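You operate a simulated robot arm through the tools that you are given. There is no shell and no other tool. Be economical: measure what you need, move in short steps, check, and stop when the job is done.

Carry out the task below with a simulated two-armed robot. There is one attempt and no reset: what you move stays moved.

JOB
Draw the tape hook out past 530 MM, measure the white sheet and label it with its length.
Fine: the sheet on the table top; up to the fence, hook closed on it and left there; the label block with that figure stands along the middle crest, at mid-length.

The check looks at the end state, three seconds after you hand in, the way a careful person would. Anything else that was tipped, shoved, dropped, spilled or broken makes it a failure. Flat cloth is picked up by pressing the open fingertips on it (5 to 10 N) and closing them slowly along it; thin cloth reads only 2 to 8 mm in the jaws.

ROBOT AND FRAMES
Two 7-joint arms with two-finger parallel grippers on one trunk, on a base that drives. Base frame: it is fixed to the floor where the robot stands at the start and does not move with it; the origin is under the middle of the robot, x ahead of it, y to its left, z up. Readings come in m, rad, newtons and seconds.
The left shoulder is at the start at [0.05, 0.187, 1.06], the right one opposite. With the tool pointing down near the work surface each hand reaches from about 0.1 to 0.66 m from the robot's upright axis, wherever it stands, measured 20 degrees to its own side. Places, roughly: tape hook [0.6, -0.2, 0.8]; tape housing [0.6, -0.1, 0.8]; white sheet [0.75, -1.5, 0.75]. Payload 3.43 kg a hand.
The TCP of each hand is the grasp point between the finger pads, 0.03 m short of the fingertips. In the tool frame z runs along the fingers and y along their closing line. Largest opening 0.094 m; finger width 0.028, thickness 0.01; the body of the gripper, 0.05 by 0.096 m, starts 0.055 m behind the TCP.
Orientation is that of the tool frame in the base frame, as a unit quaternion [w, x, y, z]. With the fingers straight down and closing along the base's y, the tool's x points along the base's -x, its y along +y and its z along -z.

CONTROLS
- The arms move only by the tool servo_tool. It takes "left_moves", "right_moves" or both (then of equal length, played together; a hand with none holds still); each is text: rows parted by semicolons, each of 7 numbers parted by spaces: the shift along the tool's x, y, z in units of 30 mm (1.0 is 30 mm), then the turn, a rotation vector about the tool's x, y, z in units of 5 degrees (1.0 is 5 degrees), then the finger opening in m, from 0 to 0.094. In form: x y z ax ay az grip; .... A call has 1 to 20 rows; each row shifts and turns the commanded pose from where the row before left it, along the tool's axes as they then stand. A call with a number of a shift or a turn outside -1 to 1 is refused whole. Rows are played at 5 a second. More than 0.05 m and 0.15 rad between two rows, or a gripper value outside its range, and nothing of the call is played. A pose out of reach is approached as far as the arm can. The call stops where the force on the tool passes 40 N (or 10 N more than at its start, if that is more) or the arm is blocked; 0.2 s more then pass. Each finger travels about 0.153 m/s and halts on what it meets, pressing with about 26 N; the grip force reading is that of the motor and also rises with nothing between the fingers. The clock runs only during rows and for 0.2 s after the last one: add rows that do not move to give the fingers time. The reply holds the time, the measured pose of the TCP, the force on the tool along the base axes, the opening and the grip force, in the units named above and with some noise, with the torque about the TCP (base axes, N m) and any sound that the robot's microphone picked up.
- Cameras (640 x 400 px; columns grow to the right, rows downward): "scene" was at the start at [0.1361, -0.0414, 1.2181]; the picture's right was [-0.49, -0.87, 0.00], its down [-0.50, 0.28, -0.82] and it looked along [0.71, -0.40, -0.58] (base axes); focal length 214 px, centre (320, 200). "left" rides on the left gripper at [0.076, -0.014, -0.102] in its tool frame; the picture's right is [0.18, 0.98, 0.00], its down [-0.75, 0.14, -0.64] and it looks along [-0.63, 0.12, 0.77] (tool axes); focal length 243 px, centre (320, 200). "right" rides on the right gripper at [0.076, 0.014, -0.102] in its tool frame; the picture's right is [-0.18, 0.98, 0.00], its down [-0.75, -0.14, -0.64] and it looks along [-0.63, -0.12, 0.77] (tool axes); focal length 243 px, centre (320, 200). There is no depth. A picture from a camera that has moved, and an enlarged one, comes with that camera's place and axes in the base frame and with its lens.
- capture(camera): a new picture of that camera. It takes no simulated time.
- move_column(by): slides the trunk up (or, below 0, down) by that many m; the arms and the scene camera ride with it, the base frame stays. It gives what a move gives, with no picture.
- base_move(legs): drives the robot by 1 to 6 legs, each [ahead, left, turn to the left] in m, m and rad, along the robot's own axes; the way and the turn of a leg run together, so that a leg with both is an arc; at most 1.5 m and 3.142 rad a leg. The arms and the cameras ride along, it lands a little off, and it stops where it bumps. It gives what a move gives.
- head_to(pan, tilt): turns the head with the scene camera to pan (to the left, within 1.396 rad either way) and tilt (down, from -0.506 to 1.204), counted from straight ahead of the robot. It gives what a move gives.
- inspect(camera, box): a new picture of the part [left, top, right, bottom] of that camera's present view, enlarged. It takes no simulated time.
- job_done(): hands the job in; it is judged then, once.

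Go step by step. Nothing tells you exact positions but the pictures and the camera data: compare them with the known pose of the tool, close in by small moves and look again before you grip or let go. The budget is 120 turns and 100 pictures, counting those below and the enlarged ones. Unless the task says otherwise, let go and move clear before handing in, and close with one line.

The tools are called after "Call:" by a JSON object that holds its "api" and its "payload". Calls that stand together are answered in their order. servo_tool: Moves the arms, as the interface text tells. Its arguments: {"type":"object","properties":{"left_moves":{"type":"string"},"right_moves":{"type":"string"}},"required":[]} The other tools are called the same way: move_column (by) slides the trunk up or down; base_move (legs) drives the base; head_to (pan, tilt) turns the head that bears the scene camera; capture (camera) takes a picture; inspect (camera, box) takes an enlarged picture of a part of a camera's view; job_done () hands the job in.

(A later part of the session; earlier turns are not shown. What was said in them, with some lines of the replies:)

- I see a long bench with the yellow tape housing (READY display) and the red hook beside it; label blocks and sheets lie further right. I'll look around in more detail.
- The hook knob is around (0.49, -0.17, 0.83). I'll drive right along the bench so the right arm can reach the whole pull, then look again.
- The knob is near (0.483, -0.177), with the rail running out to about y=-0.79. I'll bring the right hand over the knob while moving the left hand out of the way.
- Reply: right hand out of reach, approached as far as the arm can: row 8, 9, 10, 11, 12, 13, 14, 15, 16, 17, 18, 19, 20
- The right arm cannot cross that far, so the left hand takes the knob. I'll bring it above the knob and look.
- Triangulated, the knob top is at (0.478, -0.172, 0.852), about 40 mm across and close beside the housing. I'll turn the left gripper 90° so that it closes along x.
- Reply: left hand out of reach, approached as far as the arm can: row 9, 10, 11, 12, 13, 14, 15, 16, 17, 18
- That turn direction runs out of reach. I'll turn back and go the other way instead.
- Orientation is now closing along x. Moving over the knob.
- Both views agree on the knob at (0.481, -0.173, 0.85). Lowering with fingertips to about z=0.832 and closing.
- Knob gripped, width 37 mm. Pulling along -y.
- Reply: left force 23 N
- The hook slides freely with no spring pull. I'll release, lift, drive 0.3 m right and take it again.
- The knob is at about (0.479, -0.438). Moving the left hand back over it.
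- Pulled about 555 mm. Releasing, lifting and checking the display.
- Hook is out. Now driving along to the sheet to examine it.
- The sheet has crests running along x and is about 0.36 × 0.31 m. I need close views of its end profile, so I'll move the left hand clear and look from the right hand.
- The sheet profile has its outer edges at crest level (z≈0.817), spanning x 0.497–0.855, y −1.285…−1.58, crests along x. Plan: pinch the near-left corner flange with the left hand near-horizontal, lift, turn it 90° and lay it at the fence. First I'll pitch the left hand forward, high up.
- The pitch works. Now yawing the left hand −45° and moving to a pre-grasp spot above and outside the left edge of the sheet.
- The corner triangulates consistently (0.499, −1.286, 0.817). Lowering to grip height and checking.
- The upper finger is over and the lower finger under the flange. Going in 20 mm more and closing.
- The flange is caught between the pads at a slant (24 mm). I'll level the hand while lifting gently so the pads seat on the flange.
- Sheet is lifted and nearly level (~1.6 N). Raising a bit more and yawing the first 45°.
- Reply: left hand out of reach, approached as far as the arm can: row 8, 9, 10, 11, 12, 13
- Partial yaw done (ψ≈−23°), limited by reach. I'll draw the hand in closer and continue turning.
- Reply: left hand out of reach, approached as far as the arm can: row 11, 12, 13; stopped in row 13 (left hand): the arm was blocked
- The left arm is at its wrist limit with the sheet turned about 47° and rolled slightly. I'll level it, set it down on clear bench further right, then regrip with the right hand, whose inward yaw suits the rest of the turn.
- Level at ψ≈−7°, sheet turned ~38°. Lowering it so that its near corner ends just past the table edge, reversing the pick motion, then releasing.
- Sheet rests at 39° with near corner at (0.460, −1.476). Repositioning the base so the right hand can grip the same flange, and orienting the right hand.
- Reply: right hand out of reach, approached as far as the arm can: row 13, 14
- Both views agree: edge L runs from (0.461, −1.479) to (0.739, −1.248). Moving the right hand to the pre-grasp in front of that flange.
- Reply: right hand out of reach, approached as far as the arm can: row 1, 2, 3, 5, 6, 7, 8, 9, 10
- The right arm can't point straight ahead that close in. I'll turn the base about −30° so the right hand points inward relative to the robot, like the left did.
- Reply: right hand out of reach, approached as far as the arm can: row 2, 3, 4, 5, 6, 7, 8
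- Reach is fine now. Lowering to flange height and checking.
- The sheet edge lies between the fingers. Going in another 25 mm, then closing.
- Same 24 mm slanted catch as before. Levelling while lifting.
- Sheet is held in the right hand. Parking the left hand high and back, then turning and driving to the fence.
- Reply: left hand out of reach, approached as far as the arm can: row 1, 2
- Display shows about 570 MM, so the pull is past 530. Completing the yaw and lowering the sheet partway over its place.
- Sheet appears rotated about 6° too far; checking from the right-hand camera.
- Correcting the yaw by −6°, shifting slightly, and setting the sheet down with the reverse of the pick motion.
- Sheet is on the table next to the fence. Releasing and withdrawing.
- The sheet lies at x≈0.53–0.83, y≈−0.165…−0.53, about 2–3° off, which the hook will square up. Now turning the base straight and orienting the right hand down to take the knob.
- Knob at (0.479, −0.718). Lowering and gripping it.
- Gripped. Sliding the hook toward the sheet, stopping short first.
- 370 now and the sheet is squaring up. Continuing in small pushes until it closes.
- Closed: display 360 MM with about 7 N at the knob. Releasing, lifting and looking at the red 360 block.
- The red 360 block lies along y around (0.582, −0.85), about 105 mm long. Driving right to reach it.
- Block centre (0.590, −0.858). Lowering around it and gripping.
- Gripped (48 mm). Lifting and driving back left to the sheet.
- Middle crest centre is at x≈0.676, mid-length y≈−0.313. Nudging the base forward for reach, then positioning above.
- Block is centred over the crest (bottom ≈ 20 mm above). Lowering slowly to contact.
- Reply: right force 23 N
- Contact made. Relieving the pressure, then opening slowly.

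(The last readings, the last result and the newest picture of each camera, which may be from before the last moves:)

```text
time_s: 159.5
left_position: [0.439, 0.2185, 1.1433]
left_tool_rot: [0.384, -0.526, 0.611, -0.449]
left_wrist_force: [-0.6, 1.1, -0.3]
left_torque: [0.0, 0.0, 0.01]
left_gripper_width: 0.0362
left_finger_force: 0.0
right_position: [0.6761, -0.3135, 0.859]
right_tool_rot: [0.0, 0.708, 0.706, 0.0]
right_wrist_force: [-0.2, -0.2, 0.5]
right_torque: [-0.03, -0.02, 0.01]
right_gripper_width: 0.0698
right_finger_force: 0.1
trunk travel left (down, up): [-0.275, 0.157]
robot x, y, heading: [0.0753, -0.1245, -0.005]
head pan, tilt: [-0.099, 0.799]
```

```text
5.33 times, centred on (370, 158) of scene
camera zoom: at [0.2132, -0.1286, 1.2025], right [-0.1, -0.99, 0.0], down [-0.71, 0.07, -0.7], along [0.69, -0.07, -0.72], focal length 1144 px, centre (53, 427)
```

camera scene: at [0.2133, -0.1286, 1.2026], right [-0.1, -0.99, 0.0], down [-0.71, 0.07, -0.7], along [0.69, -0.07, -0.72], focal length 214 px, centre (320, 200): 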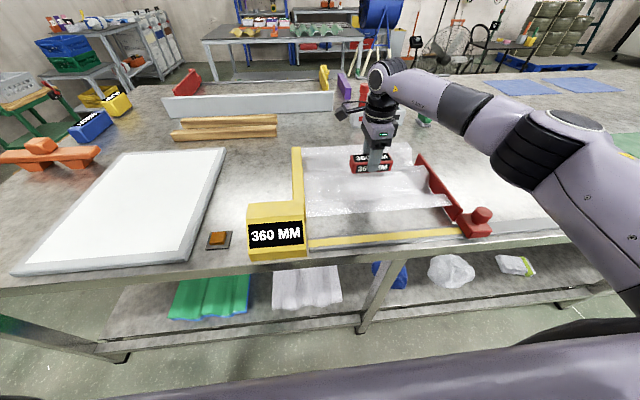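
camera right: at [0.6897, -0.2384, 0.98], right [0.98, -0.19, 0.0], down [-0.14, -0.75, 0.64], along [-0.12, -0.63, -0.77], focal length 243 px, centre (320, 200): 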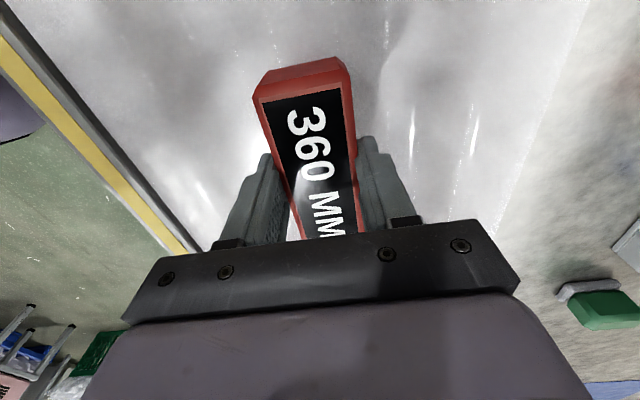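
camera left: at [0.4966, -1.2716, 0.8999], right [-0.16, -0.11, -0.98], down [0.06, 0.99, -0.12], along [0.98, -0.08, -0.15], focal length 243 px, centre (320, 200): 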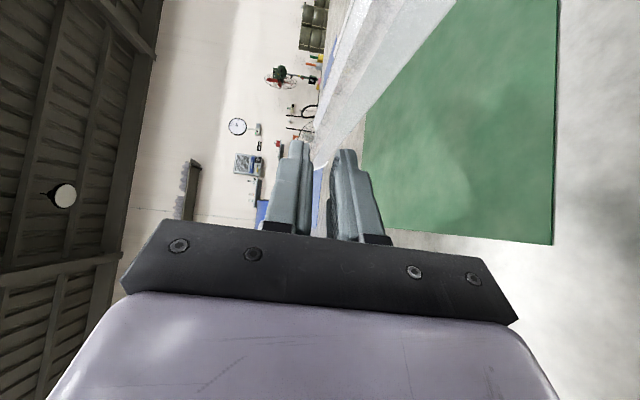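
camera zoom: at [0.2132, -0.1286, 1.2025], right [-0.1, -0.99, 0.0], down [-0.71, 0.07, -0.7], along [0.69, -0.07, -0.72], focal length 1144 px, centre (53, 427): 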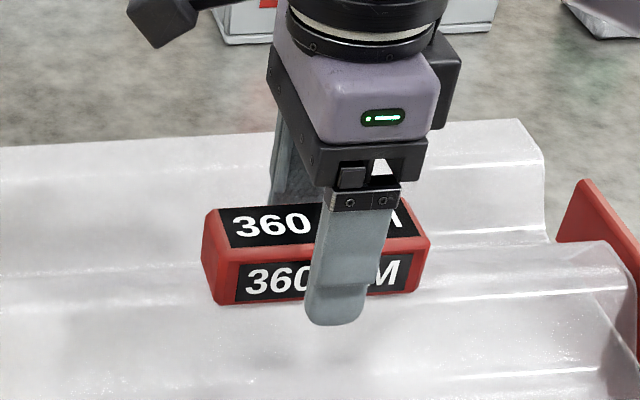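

The block stands on the crest. Lifting straight up and clear.

Call:
{"api": "servo_tool", "payload": {"right_moves": "0 0 -0.4 0 0 0 0.07;0 0 -0.8 0 0 0 0.07;0 0 -1 0 0 0 0.07;0 0 -1 0 0 0 0.07;0 0 -1 0 0 0 0.07;0 0 -1 0 0 0 0.07;-1 -0.5 0 0 0 0 0.07;-1 -0.5 0 0 0 0 0.07;-1 -0.5 0 0 0 0 0.07;-1 -0.5 0 0 0 0 0.07;-1 -0.5 0 0 0 0 0.07;-1 -0.5 0 0 0 0 0.07;-1 -0.5 0 0 0 0 0.07;-1 -0.5 0 0 0 0 0.07"}}

Call:
{"api": "inspect", "payload": {"camera": "scene", "box": [230, 90, 550, 290]}}

Call:
{"api": "inspect", "payload": {"camera": "scene", "box": [310, 120, 470, 220]}}

```text
time_s: 162.5
left_position: [0.439, 0.2192, 1.1441]
left_tool_rot: [0.386, -0.526, 0.611, -0.448]
left_wrist_force: [0.3, 0.0, -0.2]
left_torque: [-0.01, -0.01, 0.03]
left_gripper_width: 0.0361
left_finger_force: 0.1
right_position: [0.551, -0.5525, 1.0138]
right_tool_rot: [0.001, 0.709, 0.706, 0.0]
right_wrist_force: [-0.3, 0.3, 0.7]
right_torque: [0.0, 0.02, -0.01]
right_gripper_width: 0.07
right_finger_force: 0.0
trunk travel left (down, up): [-0.275, 0.157]
robot x, y, heading: [0.0732, -0.1228, -0.003]
head pan, tilt: [-0.099, 0.799]
```

```text
2.00 times, centred on (390, 190) of scene
camera zoom: at [0.2131, -0.1288, 1.2026], right [-0.1, -0.99, 0.0], down [-0.71, 0.07, -0.7], along [0.69, -0.07, -0.72], focal length 429 px, centre (180, 220)
```

zoom: 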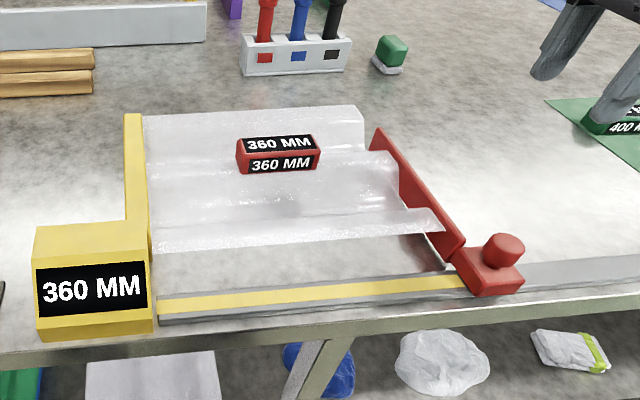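

```text
4.00 times, centred on (390, 170) of scene
camera zoom: at [0.2131, -0.1288, 1.2026], right [-0.1, -0.99, 0.0], down [-0.71, 0.07, -0.7], along [0.69, -0.07, -0.72], focal length 858 px, centre (40, 320)
```

zoom: 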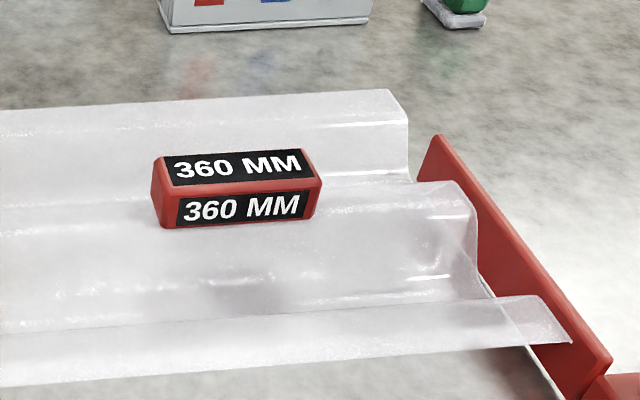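

The label stands on the middle crest and reads 360 MM. Checking closely that the sheet touches both the fence and the hook.

Call:
{"api": "inspect", "payload": {"camera": "scene", "box": [400, 140, 480, 190]}}

Call:
{"api": "inspect", "payload": {"camera": "scene", "box": [280, 135, 360, 225]}}

```text
8.00 times, centred on (440, 165) of scene
camera zoom: at [0.2131, -0.1288, 1.2026], right [-0.1, -0.99, 0.0], down [-0.71, 0.07, -0.7], along [0.69, -0.07, -0.72], focal length 1716 px, centre (-640, 480)
```

zoom: 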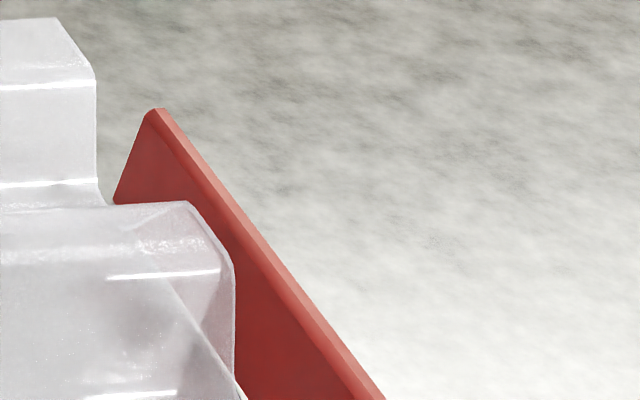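

```text
4.44 times, centred on (320, 180) of scene
camera zoom: at [0.2131, -0.1288, 1.2026], right [-0.1, -0.99, 0.0], down [-0.71, 0.07, -0.7], along [0.69, -0.07, -0.72], focal length 953 px, centre (320, 289)
```

zoom: 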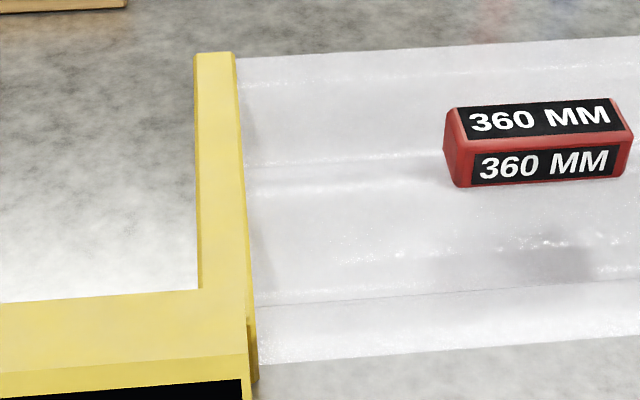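

The fence side touches, but there's perhaps a 3–4 mm gap at the hook. I'll nudge the knob gently toward the sheet with closed fingertips.

Call:
{"api": "servo_tool", "payload": {"right_moves": "-0.2 -0.79 0 0 0 0 0.03;-0.2 -0.79 0 0 0 0 0;-0.2 -0.79 0 0 0 0 0;0 0 0.82 0 0 0 0;0 0 0.82 0 0 0 0;0 0 0.82 0 0 0 0;0 0 0.82 0 0 0 0;0 0 0.82 0 0 0 0;0 0 0.82 0 0 0 0;0 0 0 0 0 0 0"}}

Call:
{"api": "servo_tool", "payload": {"right_moves": "0.15 0 0 0 0 0 0;0.15 0 0 0 0 0 0;0.1 0 0 0 0 0 0;0 0 0 0 0 0 0"}}

Call:
{"api": "capture", "payload": {"camera": "right"}}

```text
time_s: 164.7
left_position: [0.4398, 0.2191, 1.1442]
left_tool_rot: [0.384, -0.526, 0.612, -0.449]
left_wrist_force: [-0.3, -1.2, 0.5]
left_torque: [0.03, 0.0, 0.01]
left_gripper_width: 0.0358
left_finger_force: 0.1
right_position: [0.484, -0.5699, 0.865]
right_tool_rot: [0.002, 0.708, 0.706, 0.0]
right_wrist_force: [0.1, 0.1, -0.4]
right_torque: [0.01, 0.0, -0.02]
right_gripper_width: 0.0
right_finger_force: 26.1
trunk travel left (down, up): [-0.275, 0.157]
robot x, y, heading: [0.0733, -0.1198, -0.001]
head pan, tilt: [-0.099, 0.799]
```

```text
time_s: 165.7
left_position: [0.4395, 0.2194, 1.1434]
left_tool_rot: [0.384, -0.526, 0.611, -0.449]
left_wrist_force: [0.7, -0.2, 0.3]
left_torque: [0.0, -0.01, 0.02]
left_gripper_width: 0.0361
left_finger_force: 0.1
right_position: [0.4837, -0.5592, 0.8668]
right_tool_rot: [0.001, 0.708, 0.706, 0.001]
right_wrist_force: [0.8, -0.1, -1.2]
right_torque: [0.03, -0.02, -0.02]
right_gripper_width: 0.0002
right_finger_force: 26.2
trunk travel left (down, up): [-0.275, 0.157]
robot x, y, heading: [0.0755, -0.1222, -0.007]
head pan, tilt: [-0.099, 0.799]
```

```text
7 pictures are left
camera right: at [0.4968, -0.4823, 0.9692], right [0.98, -0.19, 0.0], down [-0.14, -0.75, 0.64], along [-0.12, -0.63, -0.77], focal length 243 px, centre (320, 200)
```

right: 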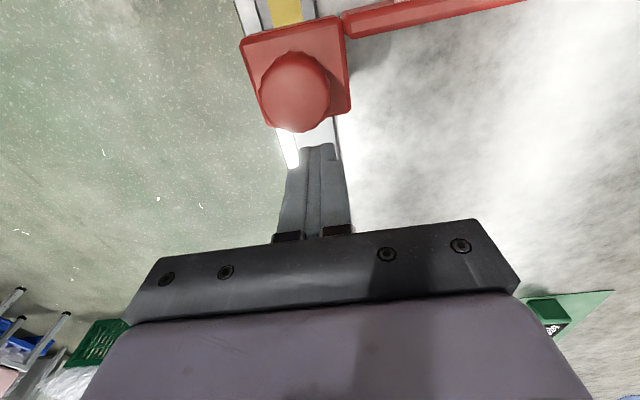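

Call:
{"api": "servo_tool", "payload": {"right_moves": "0.15 0 0 0 0 0 0;0.15 0 0 0 0 0 0;0.08 0 0 0 0 0 0;0 0 0 0 0 0 0"}}

Call:
{"api": "servo_tool", "payload": {"right_moves": "0.06 0 0 0 0 0 0;0.06 0 0 0 0 0 0;0 0 0 0 0 0 0"}}

```text
time_s: 166.7
left_position: [0.4393, 0.2189, 1.1438]
left_tool_rot: [0.385, -0.526, 0.612, -0.449]
left_wrist_force: [-0.8, 0.1, -0.2]
left_torque: [0.0, 0.02, -0.03]
left_gripper_width: 0.0361
left_finger_force: 0.1
right_position: [0.4833, -0.5455, 0.8656]
right_tool_rot: [0.001, 0.708, 0.706, -0.001]
right_wrist_force: [0.8, 0.1, -0.6]
right_torque: [-0.02, -0.01, -0.03]
right_gripper_width: 0.0
right_finger_force: 25.9
trunk travel left (down, up): [-0.275, 0.157]
robot x, y, heading: [0.0733, -0.1208, -0.002]
head pan, tilt: [-0.099, 0.799]
```

```text
time_s: 167.5
left_position: [0.4391, 0.217, 1.1446]
left_tool_rot: [0.385, -0.525, 0.612, -0.449]
left_wrist_force: [-0.2, 0.2, 0.2]
left_torque: [0.03, 0.01, -0.02]
left_gripper_width: 0.0361
left_finger_force: 0.0
right_position: [0.4832, -0.5466, 0.8658]
right_tool_rot: [0.003, 0.71, 0.704, -0.001]
right_wrist_force: [0.8, -20.4, 4.0]
right_torque: [-0.18, 0.26, 0.01]
right_gripper_width: 0.0
right_finger_force: 25.6
trunk travel left (down, up): [-0.275, 0.157]
robot x, y, heading: [0.0759, -0.1226, 0.001]
head pan, tilt: [-0.099, 0.799]
```

The hook won't move at 20 N, so it is firmly closed. Backing off and lifting clear.

Call:
{"api": "servo_tool", "payload": {"right_moves": "-0.3 0 0 0 0 0 0;-0.6 0 0 0 0 0 0;0 0 -0.8 0 0 0 0;0 0 -1 0 0 0 0;0 0 -1 0 0 0 0;0 0 -1 0 0 0 0;0 0 -1 0 0 0 0.03"}}

Call:
{"api": "inspect", "payload": {"camera": "scene", "box": [230, 90, 550, 290]}}

Call:
{"api": "inspect", "payload": {"camera": "scene", "box": [400, 140, 480, 190]}}

```text
time_s: 169.1
left_position: [0.4394, 0.2195, 1.1433]
left_tool_rot: [0.386, -0.525, 0.611, -0.45]
left_wrist_force: [-0.5, 0.2, -0.1]
left_torque: [0.0, -0.03, -0.03]
left_gripper_width: 0.0361
left_finger_force: 0.1
right_position: [0.4801, -0.5701, 1.0131]
right_tool_rot: [0.001, 0.708, 0.706, -0.001]
right_wrist_force: [0.0, -0.2, -1.1]
right_torque: [-0.03, 0.02, 0.0]
right_gripper_width: 0.0301
right_finger_force: 0.1
trunk travel left (down, up): [-0.275, 0.157]
robot x, y, heading: [0.0735, -0.1224, -0.001]
head pan, tilt: [-0.099, 0.799]
```

```text
2.00 times, centred on (390, 190) of scene
camera zoom: at [0.2131, -0.1284, 1.2025], right [-0.1, -0.99, 0.0], down [-0.71, 0.07, -0.7], along [0.69, -0.07, -0.72], focal length 429 px, centre (180, 220)
```

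zoom: 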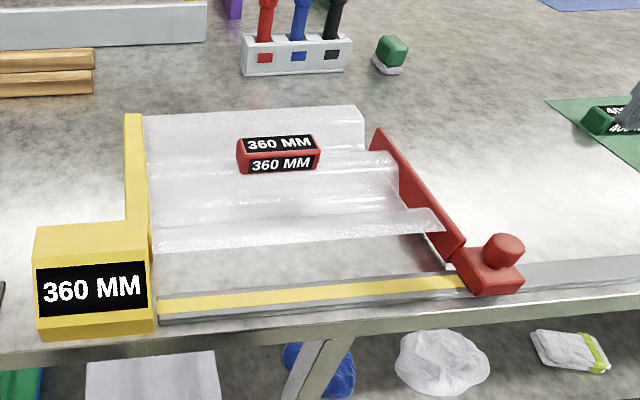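

```text
8.00 times, centred on (440, 165) of scene
camera zoom: at [0.2131, -0.1284, 1.2025], right [-0.1, -0.99, 0.0], down [-0.71, 0.07, -0.7], along [0.69, -0.07, -0.72], focal length 1716 px, centre (-640, 480)
```

zoom: 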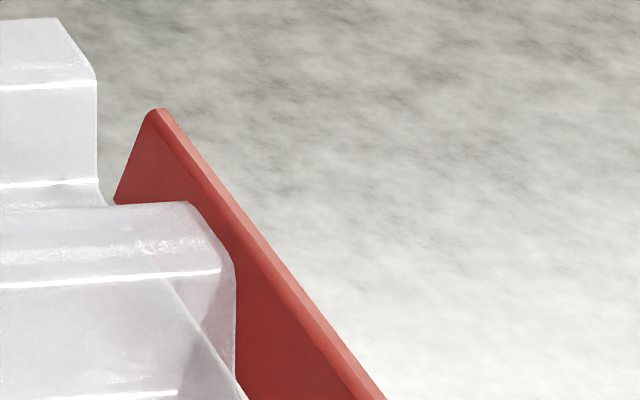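

The sheet sits against the fence with the hook closed on it. The display reads 360 MM, the red 360 block stands mid-length on the middle crest, and both hands are clear, so I'm handing in.

Call:
{"api": "job_done", "payload": {}}

```text
The job is handed in.
```

The hook was drawn out to 570 MM, then closed on the white sheet against the fence; it measured 360 MM, and the red 360 MM block stands mid-length on the middle crest.
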